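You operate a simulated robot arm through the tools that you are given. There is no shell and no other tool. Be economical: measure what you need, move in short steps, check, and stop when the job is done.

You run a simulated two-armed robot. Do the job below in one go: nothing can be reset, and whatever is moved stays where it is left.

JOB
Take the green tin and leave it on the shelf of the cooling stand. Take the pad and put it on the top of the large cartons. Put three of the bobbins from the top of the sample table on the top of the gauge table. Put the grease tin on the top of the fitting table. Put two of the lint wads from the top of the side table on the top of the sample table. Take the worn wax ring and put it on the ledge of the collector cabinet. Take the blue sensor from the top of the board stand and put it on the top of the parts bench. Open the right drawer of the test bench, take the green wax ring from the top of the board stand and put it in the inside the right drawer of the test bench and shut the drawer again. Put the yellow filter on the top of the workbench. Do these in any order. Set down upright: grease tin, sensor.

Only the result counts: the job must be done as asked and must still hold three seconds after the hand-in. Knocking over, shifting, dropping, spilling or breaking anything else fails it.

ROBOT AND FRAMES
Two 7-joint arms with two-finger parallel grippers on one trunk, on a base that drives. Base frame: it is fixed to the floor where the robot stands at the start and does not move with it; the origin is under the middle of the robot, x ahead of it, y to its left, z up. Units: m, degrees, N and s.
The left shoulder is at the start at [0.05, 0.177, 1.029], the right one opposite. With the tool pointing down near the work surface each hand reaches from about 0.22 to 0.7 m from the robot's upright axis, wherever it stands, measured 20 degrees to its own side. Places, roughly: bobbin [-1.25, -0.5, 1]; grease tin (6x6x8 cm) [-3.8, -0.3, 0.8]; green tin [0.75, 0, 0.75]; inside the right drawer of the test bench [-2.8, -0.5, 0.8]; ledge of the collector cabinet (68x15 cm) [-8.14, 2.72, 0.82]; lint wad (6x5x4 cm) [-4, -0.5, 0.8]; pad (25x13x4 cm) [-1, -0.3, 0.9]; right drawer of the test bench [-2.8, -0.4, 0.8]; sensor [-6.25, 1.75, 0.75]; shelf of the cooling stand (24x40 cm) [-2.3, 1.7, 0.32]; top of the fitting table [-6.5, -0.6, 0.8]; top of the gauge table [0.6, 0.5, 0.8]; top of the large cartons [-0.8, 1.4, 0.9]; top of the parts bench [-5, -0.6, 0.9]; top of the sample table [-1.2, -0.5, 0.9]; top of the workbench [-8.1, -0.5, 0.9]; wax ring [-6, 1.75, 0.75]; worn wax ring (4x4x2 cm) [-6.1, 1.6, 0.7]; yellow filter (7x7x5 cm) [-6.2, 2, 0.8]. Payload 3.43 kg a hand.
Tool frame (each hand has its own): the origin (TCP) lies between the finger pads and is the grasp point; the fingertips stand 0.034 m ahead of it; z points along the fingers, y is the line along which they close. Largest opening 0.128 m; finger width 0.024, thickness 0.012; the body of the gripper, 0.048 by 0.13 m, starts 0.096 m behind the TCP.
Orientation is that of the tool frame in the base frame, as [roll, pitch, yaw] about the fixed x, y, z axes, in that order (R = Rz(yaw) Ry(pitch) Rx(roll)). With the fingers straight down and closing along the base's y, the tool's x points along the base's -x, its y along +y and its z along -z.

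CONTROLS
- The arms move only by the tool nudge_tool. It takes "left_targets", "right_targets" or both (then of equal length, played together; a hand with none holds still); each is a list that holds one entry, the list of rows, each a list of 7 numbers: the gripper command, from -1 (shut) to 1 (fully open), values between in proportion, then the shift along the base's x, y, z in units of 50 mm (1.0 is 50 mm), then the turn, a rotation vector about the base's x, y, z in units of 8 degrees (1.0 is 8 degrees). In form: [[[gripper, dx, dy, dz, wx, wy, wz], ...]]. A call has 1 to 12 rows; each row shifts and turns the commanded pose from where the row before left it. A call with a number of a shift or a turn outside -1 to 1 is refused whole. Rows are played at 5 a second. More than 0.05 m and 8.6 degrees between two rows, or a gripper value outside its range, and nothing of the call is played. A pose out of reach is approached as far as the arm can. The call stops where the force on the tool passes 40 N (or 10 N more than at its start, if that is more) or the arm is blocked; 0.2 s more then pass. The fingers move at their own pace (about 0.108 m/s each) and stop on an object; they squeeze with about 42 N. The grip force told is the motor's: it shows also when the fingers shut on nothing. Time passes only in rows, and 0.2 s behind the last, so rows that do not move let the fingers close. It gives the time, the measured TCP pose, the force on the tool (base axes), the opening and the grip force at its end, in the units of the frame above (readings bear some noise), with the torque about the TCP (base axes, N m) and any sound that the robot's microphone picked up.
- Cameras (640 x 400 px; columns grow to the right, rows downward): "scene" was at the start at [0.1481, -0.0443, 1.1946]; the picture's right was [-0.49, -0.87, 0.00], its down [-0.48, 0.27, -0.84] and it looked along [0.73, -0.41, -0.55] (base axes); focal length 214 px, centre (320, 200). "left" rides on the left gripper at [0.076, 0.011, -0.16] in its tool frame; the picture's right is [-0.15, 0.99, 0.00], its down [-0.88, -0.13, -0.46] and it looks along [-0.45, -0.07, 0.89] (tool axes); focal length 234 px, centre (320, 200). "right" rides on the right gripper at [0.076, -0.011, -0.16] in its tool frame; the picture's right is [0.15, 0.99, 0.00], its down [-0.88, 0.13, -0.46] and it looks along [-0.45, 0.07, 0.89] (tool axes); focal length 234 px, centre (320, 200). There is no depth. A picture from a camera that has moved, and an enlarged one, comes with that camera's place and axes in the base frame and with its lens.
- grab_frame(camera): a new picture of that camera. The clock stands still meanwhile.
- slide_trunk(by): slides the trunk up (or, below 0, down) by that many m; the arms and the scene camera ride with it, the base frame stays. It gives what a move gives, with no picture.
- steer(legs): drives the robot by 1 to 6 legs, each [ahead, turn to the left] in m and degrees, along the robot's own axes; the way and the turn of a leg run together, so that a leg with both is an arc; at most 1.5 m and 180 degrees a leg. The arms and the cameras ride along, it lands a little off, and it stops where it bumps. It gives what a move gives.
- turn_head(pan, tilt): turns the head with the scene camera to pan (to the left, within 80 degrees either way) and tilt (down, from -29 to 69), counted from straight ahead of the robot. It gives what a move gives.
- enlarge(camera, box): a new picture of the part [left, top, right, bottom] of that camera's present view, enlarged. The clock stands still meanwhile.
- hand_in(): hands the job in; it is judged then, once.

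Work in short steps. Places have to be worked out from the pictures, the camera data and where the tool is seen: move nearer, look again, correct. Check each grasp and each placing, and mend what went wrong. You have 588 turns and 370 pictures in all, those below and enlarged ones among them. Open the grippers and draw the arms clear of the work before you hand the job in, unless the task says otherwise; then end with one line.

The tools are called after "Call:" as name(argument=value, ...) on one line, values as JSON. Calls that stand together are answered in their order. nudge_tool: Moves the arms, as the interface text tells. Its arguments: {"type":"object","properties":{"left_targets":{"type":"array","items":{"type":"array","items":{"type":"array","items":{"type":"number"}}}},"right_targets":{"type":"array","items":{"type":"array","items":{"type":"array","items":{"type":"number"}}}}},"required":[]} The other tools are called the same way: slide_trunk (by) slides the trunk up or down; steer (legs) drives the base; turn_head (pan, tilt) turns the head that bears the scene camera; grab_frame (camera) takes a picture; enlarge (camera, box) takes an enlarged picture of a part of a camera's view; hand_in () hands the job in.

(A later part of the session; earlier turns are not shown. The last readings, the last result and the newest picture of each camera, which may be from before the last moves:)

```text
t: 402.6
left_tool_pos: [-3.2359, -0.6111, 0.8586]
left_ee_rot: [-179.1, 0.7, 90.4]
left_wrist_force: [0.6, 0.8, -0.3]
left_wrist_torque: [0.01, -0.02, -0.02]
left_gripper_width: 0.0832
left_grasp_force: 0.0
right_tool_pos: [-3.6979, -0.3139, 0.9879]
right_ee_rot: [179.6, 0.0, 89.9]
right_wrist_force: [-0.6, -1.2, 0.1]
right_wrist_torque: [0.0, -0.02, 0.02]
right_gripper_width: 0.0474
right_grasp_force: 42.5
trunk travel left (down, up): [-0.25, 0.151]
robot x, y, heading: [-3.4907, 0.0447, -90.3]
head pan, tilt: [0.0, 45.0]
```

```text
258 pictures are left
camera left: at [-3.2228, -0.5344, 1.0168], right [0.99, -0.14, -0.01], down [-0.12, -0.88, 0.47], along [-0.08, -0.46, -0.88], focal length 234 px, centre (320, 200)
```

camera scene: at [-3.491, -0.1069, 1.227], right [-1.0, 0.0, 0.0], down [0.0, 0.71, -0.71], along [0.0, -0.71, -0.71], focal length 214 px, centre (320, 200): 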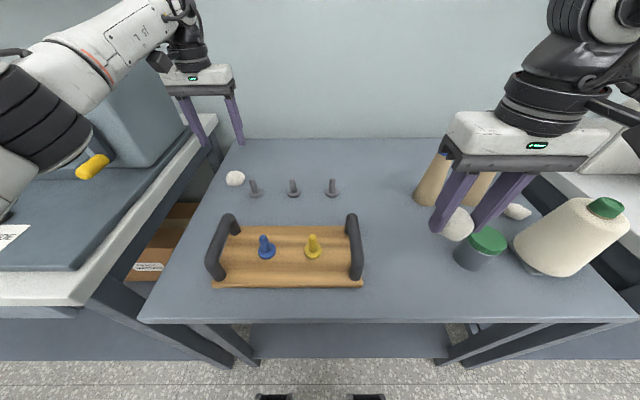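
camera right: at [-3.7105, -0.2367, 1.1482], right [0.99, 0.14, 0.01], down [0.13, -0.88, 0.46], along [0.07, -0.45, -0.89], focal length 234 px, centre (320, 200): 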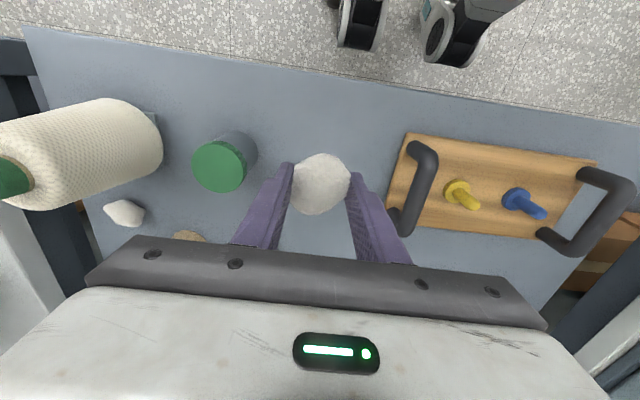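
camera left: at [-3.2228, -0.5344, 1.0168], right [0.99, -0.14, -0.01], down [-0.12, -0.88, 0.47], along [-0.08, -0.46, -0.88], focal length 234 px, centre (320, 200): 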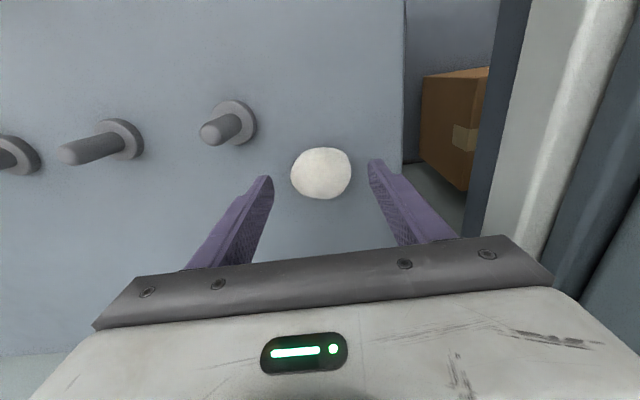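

Centred. I lower the last 20 mm, close, and lift.

Call:
nudge_tool(left_targets=[[[0.3, 0, 0, -0.36, 0, 0, 0], [-1, 0, 0, 0, 0, 0, 0], [-1, 0, 0, 0, 0, 0, 0], [-1, 0, 0, 0, 0, 0, 0]]])

Call:
nudge_tool(left_targets=[[[-1, 0, 0, 0.6, 0, 0, 0], [-1, 0, 0, 0.9, 0, 0, 0], [-1, 0, 0, 0.9, 0, 0, 0], [-1, 0, 0.5, 0.8, 0, 0, 0], [-1, 0, 0.8, 0.5, 0, 0, 0], [-1, 0, 0.9, 0, 0, 0, 0], [-1, 0, 0.9, 0, 0, 0, 0], [-1, 0, 0.9, 0, 0, 0, 0]]], right_targets=[[[-1, 0, 0, 0.5, 0, 0, 0], [-1, 0, 0, 0.5, 0, 0, 0], [-1, 0, 0, 0, 0, 0, 0], [-1, 0, 0, 0, 0, 0, 0], [-1, 0, 0, 0, 0, 0, 0], [-1, 0, 0, 0, 0, 0, 0], [-1, 0, 0, 0, 0, 0, 0], [-1, 0, 0, 0, 0, 0, 0]]])

Call:
grab_frame(camera="left")

```text
t: 403.6
left_tool_pos: [-3.2358, -0.6107, 0.8415]
left_ee_rot: [-179.0, 0.6, 90.4]
left_wrist_force: [0.2, -0.2, -0.2]
left_wrist_torque: [0.01, 0.0, 0.0]
left_gripper_width: 0.0468
left_grasp_force: 41.9
right_tool_pos: [-3.699, -0.3131, 0.9891]
right_ee_rot: [179.6, 0.1, 90.0]
right_wrist_force: [0.4, -0.3, -0.2]
right_wrist_torque: [-0.02, 0.0, 0.04]
right_gripper_width: 0.0474
right_grasp_force: 42.0
trunk travel left (down, up): [-0.25, 0.151]
robot x, y, heading: [-3.4918, 0.0456, -90.1]
head pan, tilt: [0.0, 45.0]
```

```text
t: 405.4
left_tool_pos: [-3.2371, -0.4073, 1.0294]
left_ee_rot: [-179.0, 0.8, 90.7]
left_wrist_force: [0.6, 0.7, 0.2]
left_wrist_torque: [0.01, 0.02, -0.01]
left_gripper_width: 0.0466
left_grasp_force: 41.9
left hand out of reach, approached as far as the arm can: row 3
right_tool_pos: [-3.6999, -0.3119, 1.039]
right_ee_rot: [179.6, 0.0, 89.9]
right_wrist_force: [0.1, 0.0, 0.6]
right_wrist_torque: [0.0, -0.02, 0.03]
right_gripper_width: 0.0474
right_grasp_force: 41.7
trunk travel left (down, up): [-0.25, 0.151]
robot x, y, heading: [-3.4893, 0.0451, -90.1]
head pan, tilt: [0.0, 45.0]
```

```text
257 pictures are left
camera left: at [-3.2234, -0.3306, 1.1848], right [0.99, -0.14, -0.02], down [-0.11, -0.88, 0.47], along [-0.08, -0.46, -0.88], focal length 234 px, centre (320, 200)
```

left: 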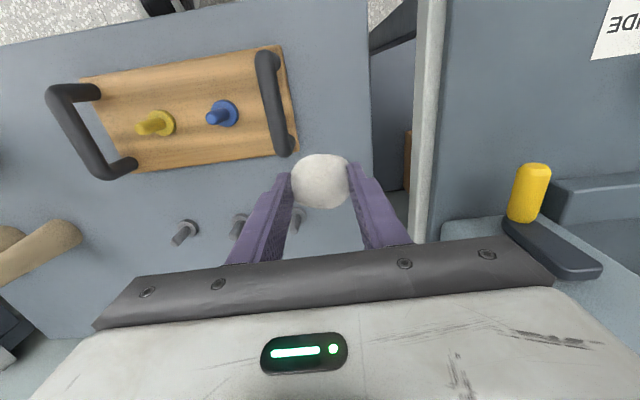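

Both wads are held. I back off and drive to the sample table.

Call:
steer(legs=[[-0.4, 0], [0, 90], [1.5, 0], [0.95, 0], [0, -90]])

Call:
grab_frame(camera="scene")

```text
t: 427.1
left_tool_pos: [-0.7747, 0.0362, 1.0278]
left_ee_rot: [-179.0, 0.8, 92.8]
left_wrist_force: [0.2, 0.4, -0.6]
left_wrist_torque: [-0.02, 0.0, -0.02]
left_gripper_width: 0.0466
left_grasp_force: 42.3
right_tool_pos: [-1.2416, 0.1135, 1.0381]
right_ee_rot: [179.6, -0.1, 92.3]
right_wrist_force: [0.6, 0.8, -0.3]
right_wrist_torque: [-0.03, 0.02, -0.01]
right_gripper_width: 0.0463
right_grasp_force: 41.9
trunk travel left (down, up): [-0.25, 0.151]
robot x, y, heading: [-1.049, 0.4778, -87.9]
head pan, tilt: [0.0, 45.0]
```

```text
256 pictures are left
camera scene: at [-1.0402, 0.3273, 1.2271], right [-1.0, -0.04, 0.0], down [-0.03, 0.71, -0.71], along [0.03, -0.71, -0.71], focal length 214 px, centre (320, 200)
```

scene: 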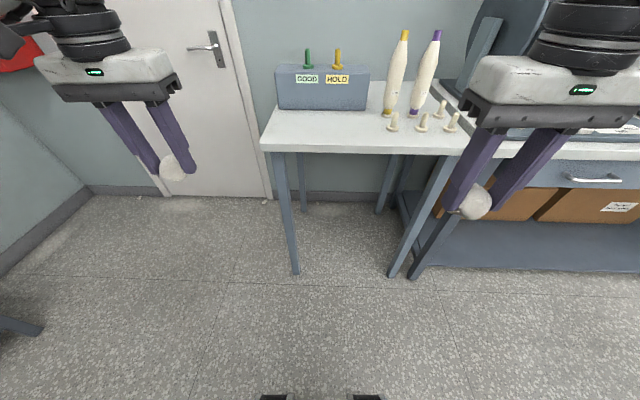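

I drive 0.28 m in and bring the left hand over (−0.95, −0.32).

Call:
steer(legs=[[0.28, -2]])

Call:
nudge_tool(left_targets=[[[-1, -0.7, -0.35, 0, 0, 0, 0], [-1, -0.7, -0.35, 0, 0, 0, 0], [-1, -0.7, -0.35, 0, 0, 0, 0], [-1, -0.7, -0.3, 0, 0, 0, 0], [-1, -0.5, -0.2, 0, 0, 0, 0]]])

Call:
grab_frame(camera="scene")

```text
t: 429.1
left_tool_pos: [-0.786, -0.253, 1.028]
left_ee_rot: [-179.0, 0.7, 90.7]
left_wrist_force: [0.6, -1.1, -0.1]
left_wrist_torque: [0.02, 0.06, 0.03]
left_gripper_width: 0.0465
left_grasp_force: 42.1
right_tool_pos: [-1.2471, -0.1604, 1.0388]
right_ee_rot: [179.7, 0.0, 90.3]
right_wrist_force: [-0.3, -0.4, -0.4]
right_wrist_torque: [0.02, 0.03, 0.02]
right_gripper_width: 0.0452
right_grasp_force: 42.7
trunk travel left (down, up): [-0.25, 0.151]
robot x, y, heading: [-1.042, 0.195, -89.8]
head pan, tilt: [0.0, 45.0]
```

```text
t: 430.3
left_tool_pos: [-0.9498, -0.3307, 1.0294]
left_ee_rot: [-179.0, 0.7, 90.6]
left_wrist_force: [0.1, 1.4, 0.1]
left_wrist_torque: [-0.02, -0.01, 0.01]
left_gripper_width: 0.0463
left_grasp_force: 42.2
right_tool_pos: [-1.248, -0.1598, 1.0386]
right_ee_rot: [179.6, 0.0, 90.3]
right_wrist_force: [0.5, -0.2, -1.0]
right_wrist_torque: [-0.01, -0.04, -0.01]
right_gripper_width: 0.0452
right_grasp_force: 42.1
trunk travel left (down, up): [-0.25, 0.151]
robot x, y, heading: [-1.0456, 0.2001, -90.0]
head pan, tilt: [0.0, 45.0]
```

```text
255 pictures are left
camera scene: at [-1.0399, 0.0472, 1.2271], right [-1.0, 0.0, 0.0], down [0.0, 0.71, -0.71], along [0.0, -0.71, -0.71], focal length 214 px, centre (320, 200)
```

scene: 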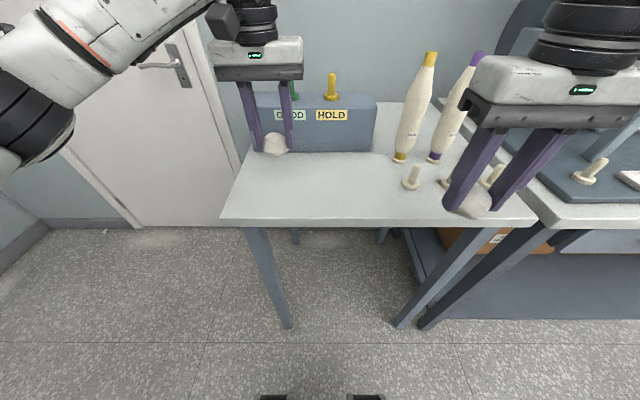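

Left hand is over the free area. I lower to contact and release.

Call:
nudge_tool(left_targets=[[[-1, 0, 0, -0.9, 0, 0, 0], [-1, 0, 0, -0.9, 0, 0, 0], [-1, 0, 0, -0.15, 0, 0, 0], [-1, 0, 0, -0.08, 0, 0, 0], [-1, 0, 0, 0, 0, 0, 0]]])

Call:
enlarge(camera="scene", box=[200, 60, 400, 230])

```text
t: 431.1
left_tool_pos: [-0.9502, -0.3309, 0.944]
left_ee_rot: [-178.5, 1.7, 90.7]
left_wrist_force: [3.5, 8.7, 17.8]
left_wrist_torque: [0.42, 0.2, -0.16]
left_gripper_width: 0.0463
left_grasp_force: 42.2
right_tool_pos: [-1.2472, -0.1578, 1.0385]
right_ee_rot: [179.6, 0.2, 90.2]
right_wrist_force: [0.2, -0.5, 0.2]
right_wrist_torque: [0.02, 0.02, 0.0]
right_gripper_width: 0.0456
right_grasp_force: 42.3
trunk travel left (down, up): [-0.25, 0.151]
robot x, y, heading: [-1.0417, 0.2, -89.7]
head pan, tilt: [0.0, 45.0]
stopped in row 3 (left hand): the force on the tool passed its limit at 47 N (the readings are from after the stop); the commanded pose is now the measured one
```

```text
2.35 times, centred on (300, 145) of scene
camera zoom: at [-1.0391, 0.0492, 1.2275], right [-1.0, 0.0, 0.0], down [0.0, 0.71, -0.71], along [0.0, -0.71, -0.71], focal length 505 px, centre (367, 329)
```

zoom: 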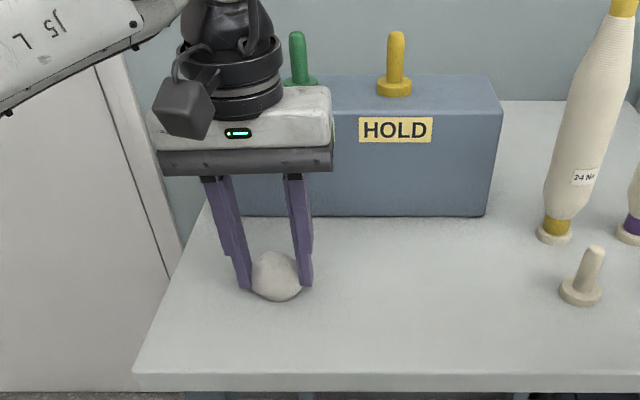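

The wad is down. I release and lift.

Call:
nudge_tool(left_targets=[[[0.1, 0, 0, 0.02, 0, 0, 0], [0.1, 0, 0, 0, 0, 0, 0], [0.1, 0, 0, 0.8, 0, 0, 0], [0.1, 0, 0, 0.9, 0, 0, 0], [0.1, 0.5, 0.4, 0.6, 0, 0, 0], [0.1, 0.9, 0.3, 0, 0, 0, 0], [0.1, 0.9, 0.3, 0, 0, 0, 0], [0.1, 0.9, 0.3, 0, 0, 0, 0]]])

Call:
nudge_tool(right_targets=[[[-1, 0.6, -0.7, 0, 0, 0, 0], [-1, 0.7, -0.7, 0, 0, 0, 0], [-1, 0.7, -0.7, 0, 0, 0, 0], [-1, 0.7, -0.7, 0, 0, 0, 0], [-1, 0.3, -0.5, -0.3, 0, 0, 0]]])

Call:
grab_frame(camera="scene")

```text
t: 432.9
left_tool_pos: [-0.79, -0.2666, 1.0576]
left_ee_rot: [-178.6, 1.7, 90.8]
left_wrist_force: [0.4, -0.5, 0.2]
left_wrist_torque: [-0.04, -0.04, -0.01]
left_gripper_width: 0.0701
left_grasp_force: 0.0
right_tool_pos: [-1.246, -0.1588, 1.0394]
right_ee_rot: [179.7, 0.1, 90.3]
right_wrist_force: [0.7, -0.5, 0.1]
right_wrist_torque: [-0.02, 0.02, -0.02]
right_gripper_width: 0.0454
right_grasp_force: 42.1
trunk travel left (down, up): [-0.25, 0.151]
robot x, y, heading: [-1.0375, 0.1951, -89.8]
head pan, tilt: [0.0, 45.0]
```

```text
t: 434.1
left_tool_pos: [-0.7893, -0.2675, 1.0568]
left_ee_rot: [-178.6, 1.7, 90.9]
left_wrist_force: [0.4, -0.9, 0.1]
left_wrist_torque: [0.0, 0.0, 0.0]
left_gripper_width: 0.0705
left_grasp_force: 0.0
right_tool_pos: [-1.0997, -0.3263, 1.0227]
right_ee_rot: [179.7, -0.1, 90.2]
right_wrist_force: [0.6, -0.5, -0.6]
right_wrist_torque: [0.0, 0.02, 0.01]
right_gripper_width: 0.0454
right_grasp_force: 41.5
trunk travel left (down, up): [-0.25, 0.151]
robot x, y, heading: [-1.0377, 0.1989, -90.1]
head pan, tilt: [0.0, 45.0]
```

```text
253 pictures are left
camera scene: at [-1.0392, 0.047, 1.227], right [-1.0, 0.0, 0.0], down [0.0, 0.71, -0.71], along [0.0, -0.71, -0.71], focal length 214 px, centre (320, 200)
```

scene: 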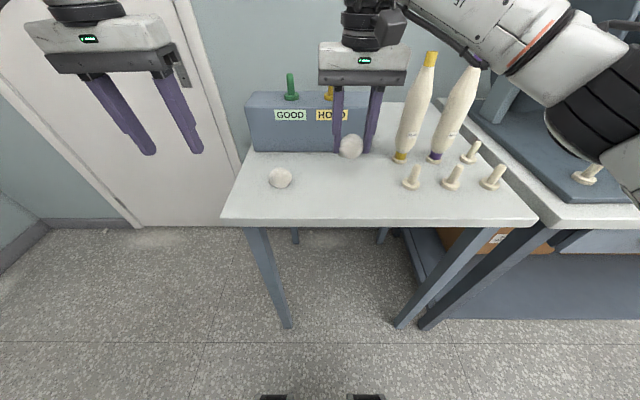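

Wad one rests on the table. I lower the second one at (−1.10, −0.33).

Call:
nudge_tool(right_targets=[[[-1, 0, 0, -0.8, 0, 0, 0], [-1, 0, 0, -0.7, 0, 0, 0], [-1, 0, 0, -0.1, 0, 0, 0], [-1, 0, 0, 0, 0, 0, 0]]])

```text
t: 435.1
left_tool_pos: [-0.7909, -0.2675, 1.0572]
left_ee_rot: [-178.6, 1.7, 90.9]
left_wrist_force: [0.2, -0.6, -0.2]
left_wrist_torque: [0.0, 0.01, 0.01]
left_gripper_width: 0.0704
left_grasp_force: 0.1
right_tool_pos: [-1.0972, -0.3232, 0.9409]
right_ee_rot: [179.7, 0.0, 90.2]
right_wrist_force: [-0.2, 0.3, -0.4]
right_wrist_torque: [0.01, 0.01, -0.01]
right_gripper_width: 0.0454
right_grasp_force: 42.1
trunk travel left (down, up): [-0.25, 0.151]
robot x, y, heading: [-1.0433, 0.2005, -89.7]
head pan, tilt: [0.0, 45.0]
```

Call:
nudge_tool(right_targets=[[[-1, 0, 0, -0.1, 0, 0, 0], [-1, 0, 0, -0.06, 0, 0, 0], [-1, 0, 0, 0, 0, 0, 0]]])

Call:
nudge_tool(right_targets=[[[-1, 0, 0, -0.06, 0, 0, 0], [-1, 0, 0, 0, 0, 0, 0]]])

```text
t: 435.9
left_tool_pos: [-0.7913, -0.2656, 1.0589]
left_ee_rot: [-178.6, 1.9, 90.9]
left_wrist_force: [0.2, 0.7, -1.1]
left_wrist_torque: [-0.01, 0.0, -0.03]
left_gripper_width: 0.0703
left_grasp_force: 0.1
right_tool_pos: [-1.0966, -0.3236, 0.9387]
right_ee_rot: [179.3, 0.4, 90.2]
right_wrist_force: [-0.8, -1.2, 27.7]
right_wrist_torque: [-0.06, -0.35, 0.01]
right_gripper_width: 0.0455
right_grasp_force: 42.0
trunk travel left (down, up): [-0.25, 0.151]
robot x, y, heading: [-1.0415, 0.1985, -90.0]
head pan, tilt: [0.0, 45.0]
```

```text
t: 436.4
left_tool_pos: [-0.791, -0.2651, 1.0593]
left_ee_rot: [-178.6, 1.8, 90.9]
left_wrist_force: [0.4, -0.3, 0.6]
left_wrist_torque: [-0.01, 0.02, 0.03]
left_gripper_width: 0.0703
left_grasp_force: 0.1
right_tool_pos: [-1.0973, -0.3249, 0.9389]
right_ee_rot: [179.3, 0.7, 90.1]
right_wrist_force: [-2.7, -2.4, 37.8]
right_wrist_torque: [-0.12, -0.21, -0.04]
right_gripper_width: 0.0456
right_grasp_force: 42.6
trunk travel left (down, up): [-0.25, 0.151]
robot x, y, heading: [-1.0392, 0.1989, -90.2]
head pan, tilt: [0.0, 45.0]
```

Firm contact. I release and lift; then check.

Call:
nudge_tool(right_targets=[[[0.1, 0, 0, 0.06, 0, 0, 0], [0.1, 0, 0, 0, 0, 0, 0], [0.1, 0, 0, 0.8, 0, 0, 0], [0.1, 0, 0, 0.9, 0, 0, 0], [0.1, -0.3, 0.8, 0.4, 0, 0, 0], [0.1, -0.3, 0.9, 0, 0, 0, 0], [0.1, -0.3, 0.9, 0, 0, 0, 0]]])

Call:
grab_frame(camera="scene")

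```text
t: 438.1
left_tool_pos: [-0.7914, -0.2667, 1.0574]
left_ee_rot: [-178.6, 1.7, 90.8]
left_wrist_force: [-0.3, -0.1, 0.4]
left_wrist_torque: [0.0, 0.05, 0.02]
left_gripper_width: 0.0702
left_grasp_force: 0.1
right_tool_pos: [-1.1447, -0.1946, 1.0406]
right_ee_rot: [179.6, 0.0, 90.1]
right_wrist_force: [-0.1, 1.0, 0.3]
right_wrist_torque: [0.02, 0.01, 0.04]
right_gripper_width: 0.0704
right_grasp_force: 0.1
trunk travel left (down, up): [-0.25, 0.151]
robot x, y, heading: [-1.0417, 0.195, -89.7]
head pan, tilt: [0.0, 45.0]
```

```text
252 pictures are left
camera scene: at [-1.0396, 0.0477, 1.2272], right [-1.0, 0.0, 0.0], down [0.0, 0.71, -0.71], along [0.0, -0.71, -0.71], focal length 214 px, centre (320, 200)
```

scene: 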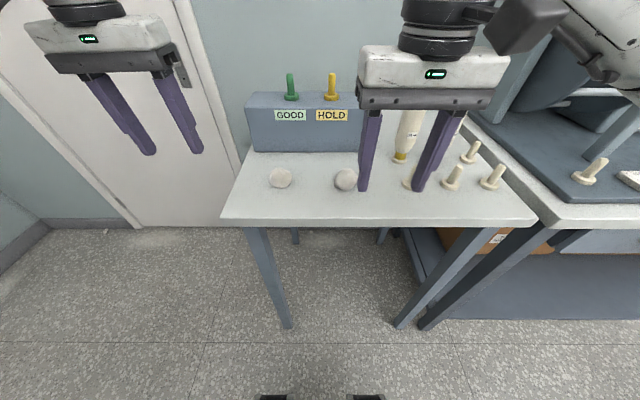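

Both wads are placed. Next the grease tin: I level the left hand and drive back to the side table.

Call:
steer(legs=[[-0.25, 0], [0, -90], [1.5, 0], [1.1, 0], [0, 90]])

Call:
nudge_tool(left_targets=[[[0.1, 0, 0, 0, 0.21, -0.175, 0]]])

Call:
grab_frame(camera="scene")

```text
t: 459.7
left_tool_pos: [-3.3934, -0.1082, 1.0562]
left_ee_rot: [-178.6, 1.6, 91.0]
left_wrist_force: [0.9, -0.2, 0.9]
left_wrist_torque: [-0.02, -0.02, -0.02]
left_gripper_width: 0.0705
left_grasp_force: 0.1
right_tool_pos: [-3.7457, -0.038, 1.0402]
right_ee_rot: [179.7, 0.0, 90.4]
right_wrist_force: [-0.1, 0.2, 0.7]
right_wrist_torque: [0.0, 0.02, 0.0]
right_gripper_width: 0.0705
right_grasp_force: 0.2
trunk travel left (down, up): [-0.25, 0.151]
robot x, y, heading: [-3.643, 0.3624, -89.6]
head pan, tilt: [0.0, 45.0]
```

```text
t: 460.1
left_tool_pos: [-3.3932, -0.1089, 1.0575]
left_ee_rot: [179.9, 0.0, 91.0]
left_wrist_force: [0.0, -0.3, -0.3]
left_wrist_torque: [0.03, 0.01, -0.01]
left_gripper_width: 0.0703
left_grasp_force: 0.2
right_tool_pos: [-3.7472, -0.0382, 1.0398]
right_ee_rot: [179.5, 0.0, 90.3]
right_wrist_force: [0.4, 0.5, 0.4]
right_wrist_torque: [0.0, 0.04, 0.03]
right_gripper_width: 0.07
right_grasp_force: 0.1
trunk travel left (down, up): [-0.25, 0.151]
robot x, y, heading: [-3.6454, 0.3563, -89.7]
head pan, tilt: [0.0, 45.0]
```

```text
251 pictures are left
camera scene: at [-3.6432, 0.2052, 1.2271], right [-1.0, -0.01, 0.0], down [0.0, 0.71, -0.71], along [0.0, -0.71, -0.71], focal length 214 px, centre (320, 200)
```

scene: 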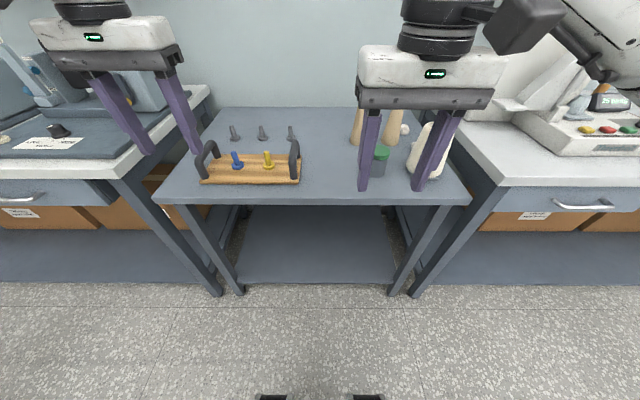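

Call:
steer(legs=[[0.2, 0]])

Call:
nudge_tool(right_targets=[[[0.5, -0.5, -0.7, 0, 0, 0, 0], [0.5, -0.5, -0.7, 0, 0, 0, 0], [0.5, -0.35, -0.5, -0.4, 0, 0, 0]]])

Call:
grab_frame(camera="right")

Call:
grab_frame(camera="scene")

```text
t: 461.7
left_tool_pos: [-3.3935, -0.3138, 1.0572]
left_ee_rot: [-180.0, -0.1, 90.9]
left_wrist_force: [0.2, -0.8, 0.3]
left_wrist_torque: [0.02, 0.0, 0.02]
left_gripper_width: 0.0704
left_grasp_force: 0.0
right_tool_pos: [-3.7448, -0.2438, 1.0395]
right_ee_rot: [179.6, 0.0, 90.3]
right_wrist_force: [0.1, -0.5, -1.2]
right_wrist_torque: [0.02, -0.02, 0.01]
right_gripper_width: 0.0705
right_grasp_force: 0.1
trunk travel left (down, up): [-0.25, 0.151]
robot x, y, heading: [-3.6435, 0.1531, -89.6]
head pan, tilt: [0.0, 45.0]
```

```text
t: 462.5
left_tool_pos: [-3.3944, -0.3147, 1.0568]
left_ee_rot: [179.9, 0.0, 90.9]
left_wrist_force: [-0.1, -0.4, 0.6]
left_wrist_torque: [-0.01, -0.01, -0.01]
left_gripper_width: 0.0704
left_grasp_force: 0.0
right_tool_pos: [-3.815, -0.337, 1.0185]
right_ee_rot: [179.7, 0.0, 90.4]
right_wrist_force: [0.4, -1.0, -0.5]
right_wrist_torque: [-0.02, 0.02, -0.01]
right_gripper_width: 0.0959
right_grasp_force: 0.1
trunk travel left (down, up): [-0.25, 0.151]
robot x, y, heading: [-3.6416, 0.1505, -89.7]
head pan, tilt: [0.0, 45.0]
```

```text
250 pictures are left
camera right: at [-3.8271, -0.2615, 1.1774], right [0.99, 0.15, 0.01], down [0.13, -0.88, 0.46], along [0.07, -0.45, -0.89], focal length 234 px, centre (320, 200)
```

right: 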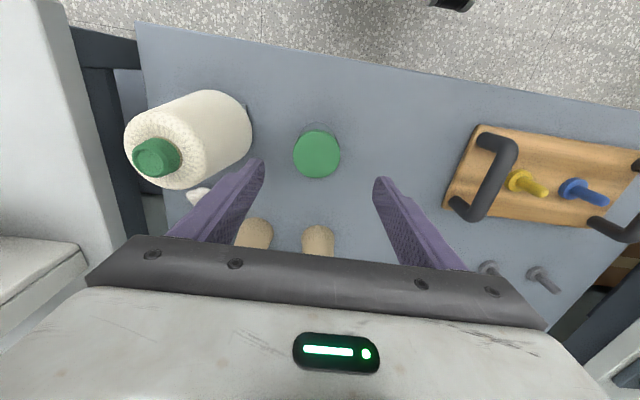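

```text
249 pictures are left
camera scene: at [-3.6423, -0.0006, 1.227], right [-1.0, 0.0, 0.0], down [0.0, 0.71, -0.71], along [0.0, -0.71, -0.71], focal length 214 px, centre (320, 200)
```

scene: 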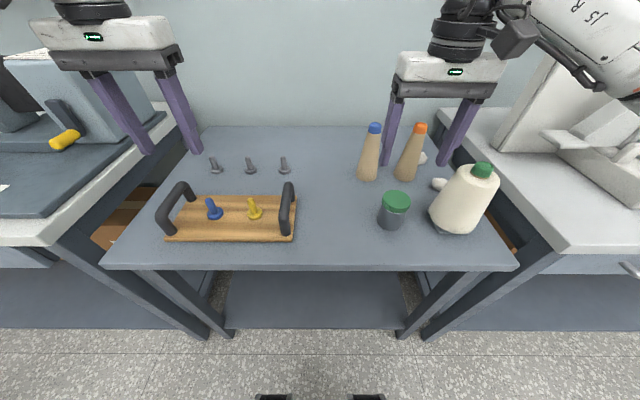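

Tin centre at (−3.816, −0.343). I lower around it to z ≈ 0.85 and grip.

Call:
nudge_tool(right_targets=[[[0.32, 0, -0.12, -0.8, 0, 0, 0], [0.32, 0, 0, -0.5, 0, 0, 0]]])

Call:
grab_frame(camera="right")

Call:
enlarge(camera="scene", box=[330, 100, 530, 260])

```text
t: 463.1
left_tool_pos: [-3.3942, -0.3145, 1.0578]
left_ee_rot: [-179.9, 0.0, 91.0]
left_wrist_force: [0.3, -0.3, 0.1]
left_wrist_torque: [0.0, -0.01, -0.02]
left_gripper_width: 0.0706
left_grasp_force: 0.0
right_tool_pos: [-3.8153, -0.3445, 0.954]
right_ee_rot: [179.6, -0.1, 90.3]
right_wrist_force: [0.0, 0.9, 0.3]
right_wrist_torque: [0.01, -0.01, 0.0]
right_gripper_width: 0.0845
right_grasp_force: 0.1
trunk travel left (down, up): [-0.25, 0.151]
robot x, y, heading: [-3.6446, 0.1498, -89.9]
head pan, tilt: [0.0, 45.0]
```

```text
248 pictures are left
camera right: at [-3.8269, -0.2684, 1.113], right [0.99, 0.15, 0.01], down [0.13, -0.88, 0.46], along [0.07, -0.45, -0.89], focal length 234 px, centre (320, 200)
```

right: 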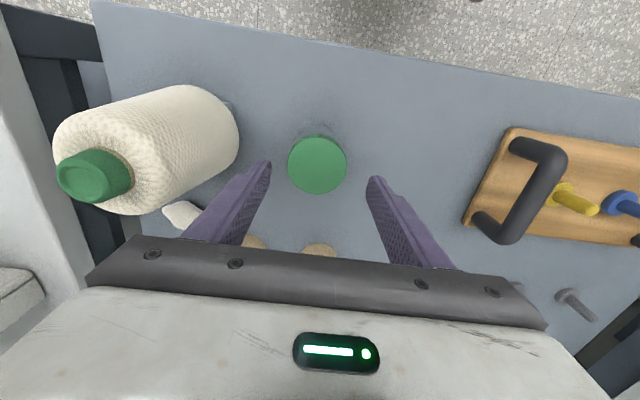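

```text
2.50 times, centred on (430, 180) of scene
camera zoom: at [-3.6422, -0.0004, 1.2271], right [-1.0, -0.01, 0.0], down [0.0, 0.71, -0.71], along [0.0, -0.71, -0.71], focal length 536 px, centre (45, 250)
```

zoom: 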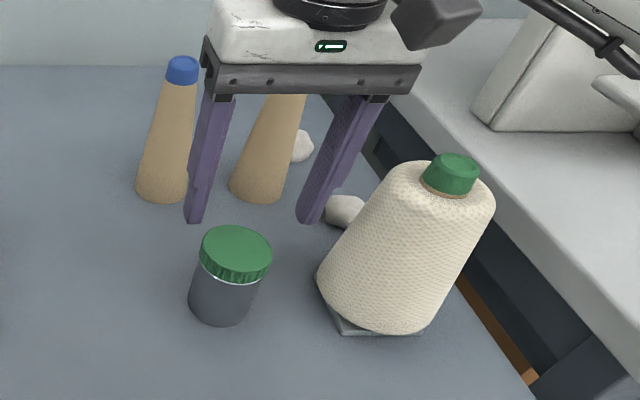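

Call:
nudge_tool(right_targets=[[[0.32, -0.05, 0, -0.8, 0, 0, 0], [0.32, 0, 0, -0.8, 0, 0, 0], [0.32, 0, 0, -0.4, 0, 0, 0], [-1, 0, 0, 0, 0, 0, 0], [-1, 0, 0, 0, 0, 0, 0], [-1, 0, 0, 0, 0, 0, 0]]])

Call:
enlarge(camera="scene", box=[330, 100, 530, 260])

```text
t: 464.5
left_tool_pos: [-3.3938, -0.3147, 1.0568]
left_ee_rot: [-179.9, 0.1, 90.9]
left_wrist_force: [0.7, 0.2, 0.4]
left_wrist_torque: [0.0, -0.01, -0.01]
left_gripper_width: 0.0704
left_grasp_force: 0.0
right_tool_pos: [-3.8152, -0.3436, 0.8552]
right_ee_rot: [179.6, 0.0, 90.3]
right_wrist_force: [-1.7, 0.2, -0.5]
right_wrist_torque: [0.06, 0.08, 0.0]
right_gripper_width: 0.067
right_grasp_force: 41.4
trunk travel left (down, up): [-0.25, 0.151]
robot x, y, heading: [-3.646, 0.1522, -89.8]
head pan, tilt: [0.0, 45.0]
```

```text
2.50 times, centred on (430, 180) of scene
camera zoom: at [-3.6422, -0.0003, 1.2271], right [-1.0, -0.01, 0.0], down [0.0, 0.71, -0.71], along [0.0, -0.71, -0.71], focal length 536 px, centre (45, 250)
```

zoom: 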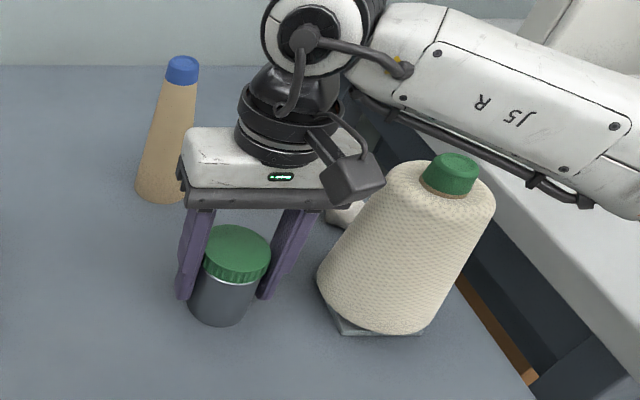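

Gripped (67 mm). I lift straight up and draw it back.

Call:
nudge_tool(right_targets=[[[-1, 0, 0, 0.6, 0, 0, 0], [-1, 0, 0, 0.9, 0, 0, 0], [-1, 0, 0, 0.9, 0, 0, 0], [-1, 0, 0, 0.9, 0, 0, 0], [-1, 0.3, 0.8, 0, 0, 0, 0], [-1, 0.3, 0.8, 0, 0, 0, 0], [-1, 0.3, 0.8, 0, 0, 0, 0]]])

Call:
grab_frame(camera="scene")

```text
t: 466.1
left_tool_pos: [-3.3934, -0.3154, 1.0582]
left_ee_rot: [180.0, 0.0, 90.9]
left_wrist_force: [-1.1, 0.0, -0.2]
left_wrist_torque: [0.01, 0.01, -0.02]
left_gripper_width: 0.0703
left_grasp_force: 0.2
right_tool_pos: [-3.7728, -0.224, 1.0212]
right_ee_rot: [179.7, 0.0, 90.3]
right_wrist_force: [0.4, 0.7, -3.1]
right_wrist_torque: [-0.01, -0.05, 0.01]
right_gripper_width: 0.0671
right_grasp_force: 41.9
trunk travel left (down, up): [-0.25, 0.151]
robot x, y, heading: [-3.6432, 0.1504, -90.0]
head pan, tilt: [0.0, 45.0]
```

```text
245 pictures are left
camera scene: at [-3.642, -0.0002, 1.2271], right [-1.0, -0.01, 0.0], down [0.0, 0.71, -0.71], along [0.0, -0.71, -0.71], focal length 214 px, centre (320, 200)
```

scene: 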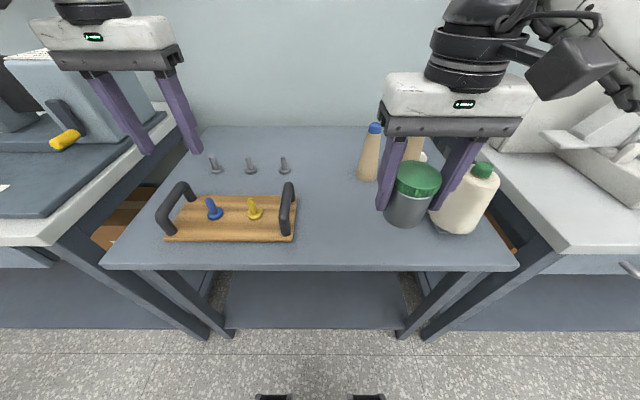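

Tin held. I back off and drive along the aisle to the fitting table near x = −6.5.

Call:
steer(legs=[[-0.28, 0], [0, -90], [1.4, 0]])

Call:
turn_head(pan=10, tilt=25)

Call:
grab_frame(camera="scene")

```text
t: 478.6
left_tool_pos: [-5.5307, 0.2049, 1.0563]
left_ee_rot: [180.0, 0.0, 0.2]
left_wrist_force: [0.2, -0.4, -0.3]
left_wrist_torque: [-0.01, 0.02, -0.02]
left_gripper_width: 0.0704
left_grasp_force: 0.1
right_tool_pos: [-5.4344, 0.5819, 1.0203]
right_ee_rot: [179.6, 0.0, -0.4]
right_wrist_force: [-0.1, -0.7, -2.4]
right_wrist_torque: [-0.02, -0.01, 0.02]
right_gripper_width: 0.0669
right_grasp_force: 42.0
trunk travel left (down, up): [-0.25, 0.151]
robot x, y, heading: [-5.0637, 0.4527, 179.8]
head pan, tilt: [0.0, 45.0]
```

```text
t: 479.4
left_tool_pos: [-5.529, 0.2051, 1.0582]
left_ee_rot: [180.0, 0.0, 0.3]
left_wrist_force: [-0.2, -0.4, -0.5]
left_wrist_torque: [0.01, -0.03, -0.01]
left_gripper_width: 0.0703
left_grasp_force: 0.0
right_tool_pos: [-5.4335, 0.5826, 1.0222]
right_ee_rot: [179.6, 0.0, -0.4]
right_wrist_force: [0.3, 0.3, -2.7]
right_wrist_torque: [-0.04, 0.0, 0.01]
right_gripper_width: 0.0668
right_grasp_force: 42.0
trunk travel left (down, up): [-0.25, 0.151]
robot x, y, heading: [-5.0596, 0.448, 179.6]
head pan, tilt: [10.0, 25.0]
```

```text
244 pictures are left
camera scene: at [-5.2207, 0.4344, 1.2576], right [-0.17, 0.99, 0.0], down [0.42, 0.07, -0.91], along [-0.89, -0.15, -0.42], focal length 214 px, centre (320, 200)
```

scene: 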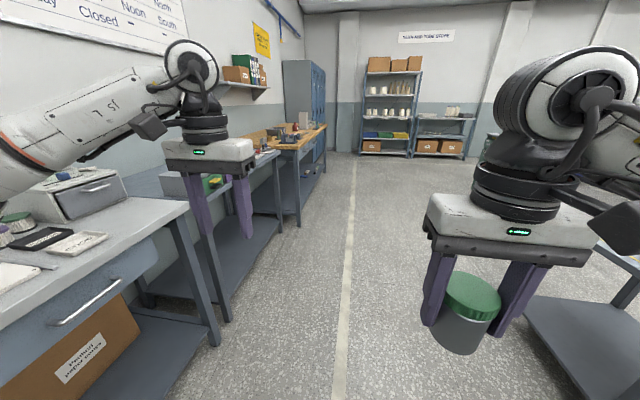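

Call:
steer(legs=[[1.3, 0], [0, 90]])

Call:
turn_head(pan=0, tilt=40)

Call:
grab_frame(camera="scene")

```text
t: 489.9
left_tool_pos: [-6.1309, -0.0005, 1.0568]
left_ee_rot: [-180.0, 0.0, 89.3]
left_wrist_force: [-0.2, -0.2, 0.1]
left_wrist_torque: [0.02, 0.02, -0.01]
left_gripper_width: 0.0706
left_grasp_force: 0.1
right_tool_pos: [-6.5073, 0.1006, 1.0199]
right_ee_rot: [179.6, 0.1, 88.9]
right_wrist_force: [-0.1, -0.2, -2.9]
right_wrist_torque: [-0.01, 0.03, -0.02]
right_gripper_width: 0.0669
right_grasp_force: 42.1
trunk travel left (down, up): [-0.25, 0.151]
robot x, y, heading: [-6.3676, 0.4726, -91.1]
head pan, tilt: [10.0, 25.0]
```

```text
t: 490.6
left_tool_pos: [-6.1314, 0.0016, 1.058]
left_ee_rot: [-179.9, 0.0, 89.3]
left_wrist_force: [0.0, -1.0, -0.1]
left_wrist_torque: [0.04, 0.04, 0.03]
left_gripper_width: 0.0703
left_grasp_force: 0.1
right_tool_pos: [-6.5063, 0.1004, 1.0204]
right_ee_rot: [179.7, 0.0, 88.8]
right_wrist_force: [0.6, -0.9, -3.9]
right_wrist_torque: [-0.02, -0.01, -0.01]
right_gripper_width: 0.0668
right_grasp_force: 42.0
trunk travel left (down, up): [-0.25, 0.151]
robot x, y, heading: [-6.3692, 0.4726, -91.0]
head pan, tilt: [0.0, 40.0]
```

```text
243 pictures are left
camera scene: at [-6.3716, 0.317, 1.2344], right [-1.0, 0.02, 0.0], down [0.01, 0.64, -0.77], along [-0.02, -0.77, -0.64], focal length 214 px, centre (320, 200)
```

scene: 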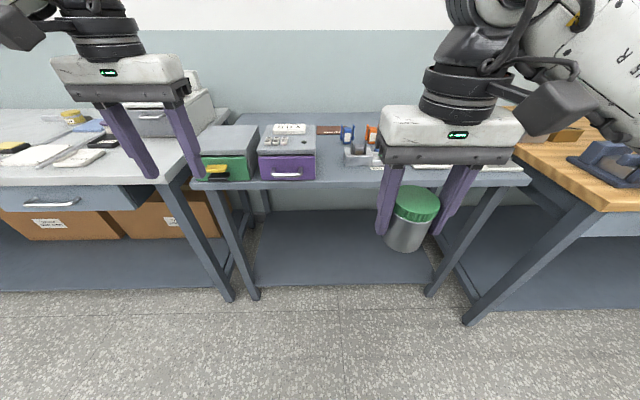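

The fitting table has small drawer boxes and a rack. I move the right hand aside to see its right part.

Call:
nudge_tool(right_targets=[[[-1, -0.8, 0.3, 0.2, 0, 0, 0], [-1, -0.9, 0.2, 0.2, 0, 0, 0], [-1, -0.9, 0.2, 0, 0, 0, 0], [-1, -0.9, 0.2, 0, 0, 0, 0]]])

Call:
enlarge(camera="scene", box=[180, 80, 560, 260])

```text
t: 491.6
left_tool_pos: [-6.1302, 0.0002, 1.0571]
left_ee_rot: [179.9, 0.1, 89.5]
left_wrist_force: [0.2, 0.0, -0.1]
left_wrist_torque: [-0.03, 0.01, -0.03]
left_gripper_width: 0.0705
left_grasp_force: 0.0
right_tool_pos: [-6.6821, 0.146, 1.0407]
right_ee_rot: [179.6, -0.1, 88.9]
right_wrist_force: [-0.3, -0.7, -2.8]
right_wrist_torque: [0.02, -0.02, 0.0]
right_gripper_width: 0.0668
right_grasp_force: 41.9
trunk travel left (down, up): [-0.25, 0.151]
robot x, y, heading: [-6.3679, 0.4719, -91.2]
head pan, tilt: [0.0, 40.0]
```

```text
1.68 times, centred on (370, 170) of scene
camera zoom: at [-6.3721, 0.3174, 1.2344], right [-1.0, 0.02, 0.0], down [0.01, 0.64, -0.77], along [-0.02, -0.77, -0.64], focal length 361 px, centre (236, 250)
```

zoom: 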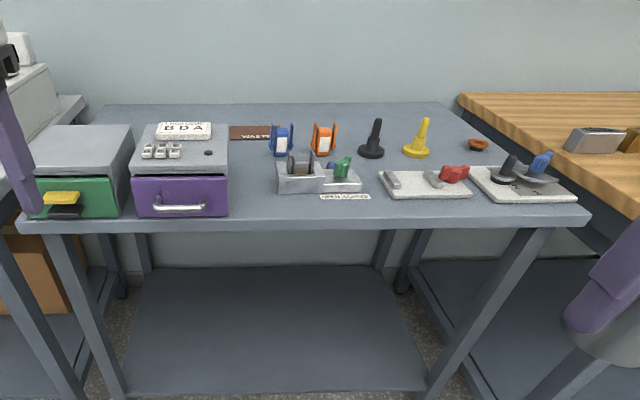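

The free spot is between the purple drawer box and the grey holder at about (−6.45, −0.365), so the fingers must close front–back. I turn the right wrist −90° here first.

Call:
nudge_tool(right_targets=[[[-1, 0.27, 0, 0, 0, 0, -0.94], [-1, 0.27, 0, 0, 0, 0, -0.94], [-1, 0.27, 0, 0, 0, 0, -0.94], [-1, 0.27, 0, 0, 0, 0, -0.94], [-1, 0.27, 0, 0, 0, 0, -0.94], [-1, 0.27, 0, 0, 0, 0, -0.94], [-1, 0.27, 0, 0, 0, 0, -0.94], [-1, 0.27, 0, 0, 0, 0, -0.94], [-1, 0.27, 0, 0, 0, 0, -0.94], [-1, 0.27, 0, 0, 0, 0, -0.94], [-1, 0.27, 0, 0, 0, 0, -0.94], [-1, 0.27, 0, 0, 0, 0, -0.94]]])

Call:
steer(legs=[[0.3, 1]])

Call:
grab_frame(camera="scene")

```text
t: 494.2
left_tool_pos: [-6.1318, -0.0001, 1.0581]
left_ee_rot: [180.0, 0.1, 89.4]
left_wrist_force: [-0.7, -0.5, -0.7]
left_wrist_torque: [0.0, -0.02, 0.02]
left_gripper_width: 0.0706
left_grasp_force: 0.2
right_tool_pos: [-6.5196, 0.1457, 1.0416]
right_ee_rot: [179.6, -0.1, -1.5]
right_wrist_force: [-0.1, 0.5, -2.8]
right_wrist_torque: [-0.01, -0.03, 0.01]
right_gripper_width: 0.0667
right_grasp_force: 41.9
trunk travel left (down, up): [-0.25, 0.151]
robot x, y, heading: [-6.3678, 0.4725, -91.3]
head pan, tilt: [0.0, 40.0]
```

```text
t: 496.3
left_tool_pos: [-6.1268, -0.2968, 1.0571]
left_ee_rot: [179.9, 0.0, 90.4]
left_wrist_force: [-0.2, -0.5, -0.5]
left_wrist_torque: [-0.02, 0.01, 0.0]
left_gripper_width: 0.0706
left_grasp_force: 0.1
right_tool_pos: [-6.517, -0.1584, 1.0414]
right_ee_rot: [179.7, 0.0, -0.4]
right_wrist_force: [0.2, -0.3, -3.1]
right_wrist_torque: [0.02, -0.02, 0.0]
right_gripper_width: 0.0669
right_grasp_force: 41.5
trunk travel left (down, up): [-0.25, 0.151]
robot x, y, heading: [-6.3721, 0.1718, -90.1]
head pan, tilt: [0.0, 40.0]
```

```text
241 pictures are left
camera scene: at [-6.3725, 0.0152, 1.2342], right [-1.0, 0.0, 0.0], down [0.0, 0.64, -0.77], along [0.0, -0.77, -0.64], focal length 214 px, centre (320, 200)
```

scene: 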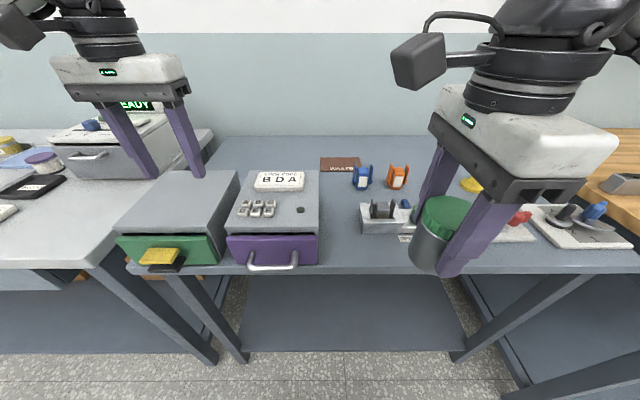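

The gap spans x −6.37…−6.48; holder front at y ≈ −0.36, table front edge ≈ −0.25. Target (−6.44, −0.33). I move the left hand up and back, and the tin over the target.

Call:
nudge_tool(left_targets=[[[0.1, 0, 0.3, 0.6, 0, 0, 0], [0.1, 0, 0.7, 0.3, 0, 0, 0], [0.1, 0, 0.8, 0, 0, 0, 0], [0.1, 0, 0.8, 0, 0, 0, 0], [0.1, 0, 0, 0, 0, 0, 0]]], right_targets=[[[-1, 0.31, -0.69, 0, 0, 0, 0], [-1, 0.31, -0.69, 0, 0, 0, 0], [-1, 0.31, -0.69, 0, 0, 0, 0], [-1, 0.31, -0.69, 0, 0, 0, 0], [-1, 0.31, -0.69, 0, 0, 0, 0]]])

Call:
grab_frame(camera="scene")

Call:
grab_frame(camera="right")

```text
t: 497.5
left_tool_pos: [-6.1259, -0.1664, 1.1027]
left_ee_rot: [179.9, 0.0, 90.3]
left_wrist_force: [0.0, 0.1, -0.1]
left_wrist_torque: [0.0, 0.0, 0.02]
left_gripper_width: 0.0703
left_grasp_force: 0.1
right_tool_pos: [-6.4399, -0.3325, 1.0394]
right_ee_rot: [179.6, 0.0, -0.4]
right_wrist_force: [-0.1, -0.5, -3.4]
right_wrist_torque: [0.02, -0.02, 0.0]
right_gripper_width: 0.067
right_grasp_force: 41.8
trunk travel left (down, up): [-0.25, 0.151]
robot x, y, heading: [-6.3731, 0.1712, -90.4]
head pan, tilt: [0.0, 40.0]
```

```text
240 pictures are left
camera scene: at [-6.3721, 0.0152, 1.2342], right [-1.0, 0.0, 0.0], down [0.0, 0.64, -0.77], along [0.0, -0.77, -0.64], focal length 214 px, centre (320, 200)
```

scene: 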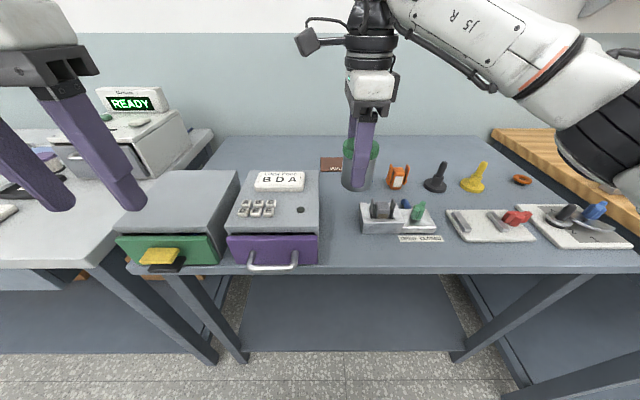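

```text
239 pictures are left
camera right: at [-6.3632, -0.3199, 1.1995], right [0.14, -0.99, 0.01], down [-0.88, -0.12, 0.46], along [-0.45, -0.07, -0.89], focal length 234 px, centre (320, 200)
```

right: 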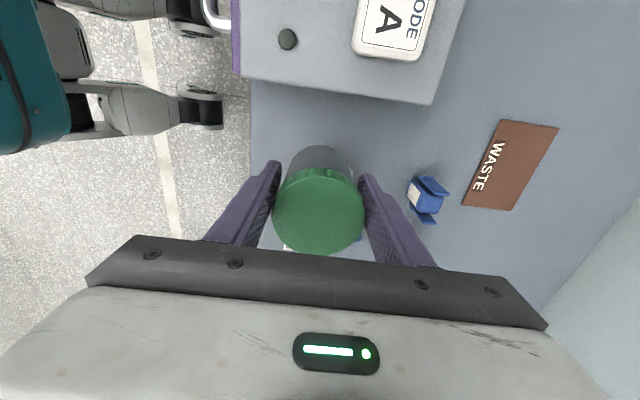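

Alignment looks right. I lower toward the table in steps.

Call:
nudge_tool(right_targets=[[[-1, 0, 0, -0.9, 0, 0, 0], [-1, 0, 0, -0.9, 0, 0, 0], [-1, 0, 0, -0.9, 0, 0, 0]]])

Call:
enlarge(camera="scene", box=[220, 100, 480, 290])

```text
t: 498.2
left_tool_pos: [-6.1263, -0.1671, 1.1041]
left_ee_rot: [-180.0, 0.1, 90.4]
left_wrist_force: [0.1, -0.8, 1.3]
left_wrist_torque: [0.05, -0.03, 0.01]
left_gripper_width: 0.0705
left_grasp_force: 0.0
right_tool_pos: [-6.4384, -0.332, 0.9394]
right_ee_rot: [178.6, -0.8, -0.2]
right_wrist_force: [2.0, 4.3, 11.8]
right_wrist_torque: [0.19, 0.35, -0.08]
right_gripper_width: 0.067
right_grasp_force: 42.0
trunk travel left (down, up): [-0.25, 0.151]
robot x, y, heading: [-6.3737, 0.1702, -90.5]
head pan, tilt: [0.0, 40.0]
stopped in row 3 (right hand): the force on the tool passed its limit at 51 N (the readings are from after the stop); the commanded pose is now the measured one
```

```text
2.11 times, centred on (350, 195) of scene
camera zoom: at [-6.3723, 0.0159, 1.2345], right [-1.0, 0.0, 0.0], down [0.0, 0.64, -0.77], along [0.0, -0.77, -0.64], focal length 452 px, centre (257, 210)
```

zoom: 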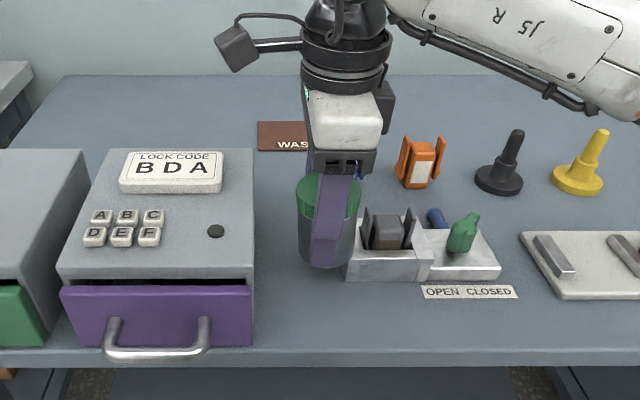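

It touched the holder's block (table is nearer z 0.84 than 0.80, which shifts my estimates). I lift, and check whether the holder moved.

Call:
nudge_tool(right_targets=[[[-1, 0, 0, 0.5, 0.1, 0.12, 0], [-1, 0, 0, 0.7, 0, 0, 0]]])

Call:
enlarge(camera="scene", box=[220, 100, 480, 290])

Call:
grab_frame(camera="right")

```text
t: 498.8
left_tool_pos: [-6.1265, -0.1675, 1.1027]
left_ee_rot: [-180.0, 0.1, 90.3]
left_wrist_force: [0.2, 0.5, -1.0]
left_wrist_torque: [0.0, 0.02, -0.01]
left_gripper_width: 0.0704
left_grasp_force: 0.1
right_tool_pos: [-6.4386, -0.3328, 0.9961]
right_ee_rot: [179.4, 0.1, -0.2]
right_wrist_force: [-0.3, 0.6, -2.4]
right_wrist_torque: [-0.01, -0.04, 0.0]
right_gripper_width: 0.0668
right_grasp_force: 41.6
trunk travel left (down, up): [-0.25, 0.151]
robot x, y, heading: [-6.3714, 0.1728, -90.3]
head pan, tilt: [0.0, 40.0]
```

```text
2.11 times, centred on (350, 195) of scene
camera zoom: at [-6.3723, 0.0156, 1.2342], right [-1.0, 0.0, 0.0], down [0.0, 0.64, -0.77], along [0.0, -0.77, -0.64], focal length 452 px, centre (257, 210)
```

zoom: 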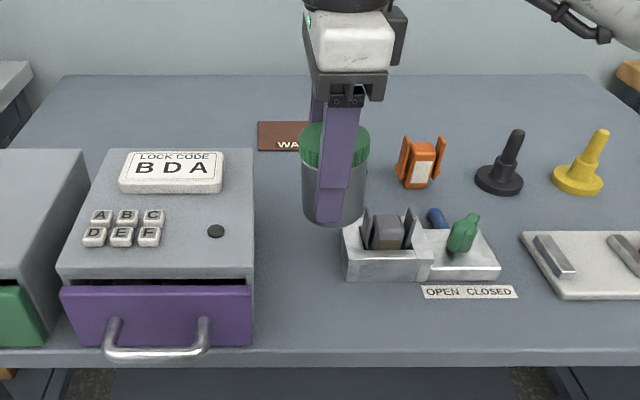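

```text
236 pictures are left
camera right: at [-6.361, -0.32, 1.1559], right [0.14, -0.99, 0.01], down [-0.88, -0.12, 0.46], along [-0.45, -0.07, -0.89], focal length 234 px, centre (320, 200)
```

right: 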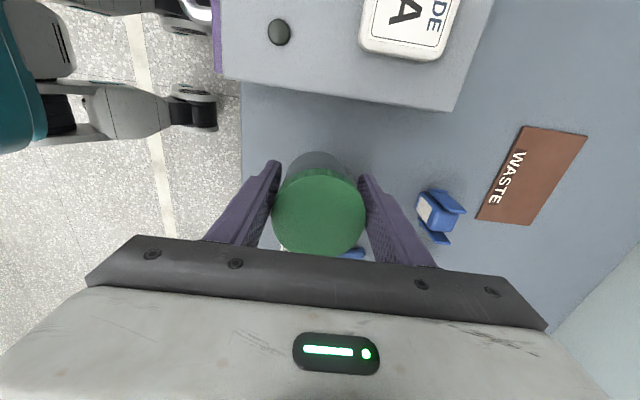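

The holder did not move. New target is (−6.422, −0.30), giving ~2 cm clearance to box, holder and front edge. I shift and lower to just above.

Call:
nudge_tool(right_targets=[[[-1, 0.33, 0.66, 0, 0, 0, 0], [-1, 0, 0, -0.7, 0, 0, 0], [-1, 0, 0, -0.5, 0, 0, 0]]])

Call:
enlarge(camera="scene", box=[220, 100, 480, 290])

Call:
grab_frame(camera="right")

```text
t: 499.6
left_tool_pos: [-6.1266, -0.167, 1.1036]
left_ee_rot: [180.0, 0.0, 90.4]
left_wrist_force: [1.0, -0.2, -0.3]
left_wrist_torque: [0.0, -0.03, 0.0]
left_gripper_width: 0.0703
left_grasp_force: 0.0
right_tool_pos: [-6.4211, -0.2985, 0.9363]
right_ee_rot: [179.6, 0.1, -0.3]
right_wrist_force: [0.1, 0.1, -2.2]
right_wrist_torque: [-0.01, -0.03, -0.01]
right_gripper_width: 0.067
right_grasp_force: 42.1
trunk travel left (down, up): [-0.25, 0.151]
robot x, y, heading: [-6.3756, 0.1701, -90.3]
head pan, tilt: [0.0, 40.0]
```

```text
2.11 times, centred on (350, 195) of scene
camera zoom: at [-6.3725, 0.0154, 1.2343], right [-1.0, 0.0, 0.0], down [0.0, 0.64, -0.77], along [0.0, -0.77, -0.64], focal length 452 px, centre (257, 210)
```

zoom: 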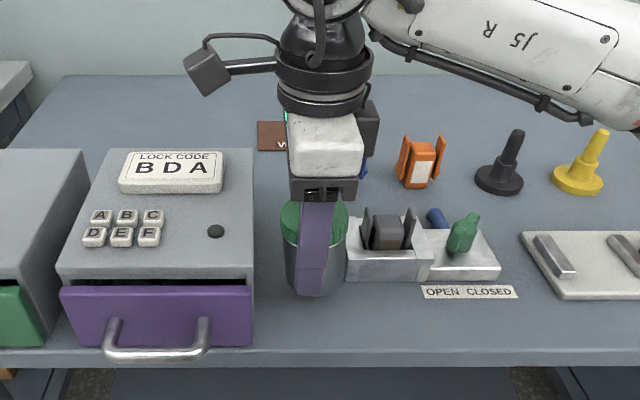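

```text
234 pictures are left
camera right: at [-6.345, -0.2871, 1.0953], right [0.14, -0.99, 0.01], down [-0.88, -0.12, 0.46], along [-0.45, -0.07, -0.89], focal length 234 px, centre (320, 200)
```

right: 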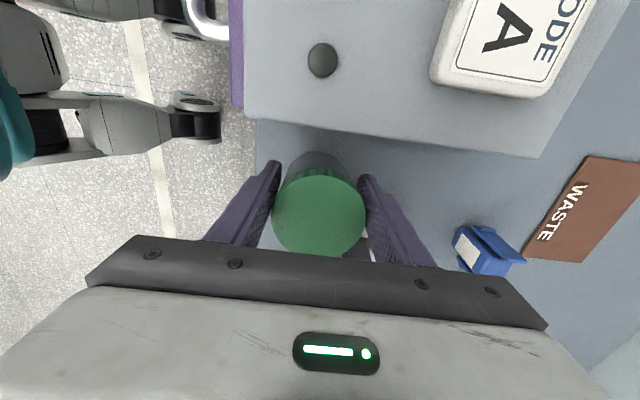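

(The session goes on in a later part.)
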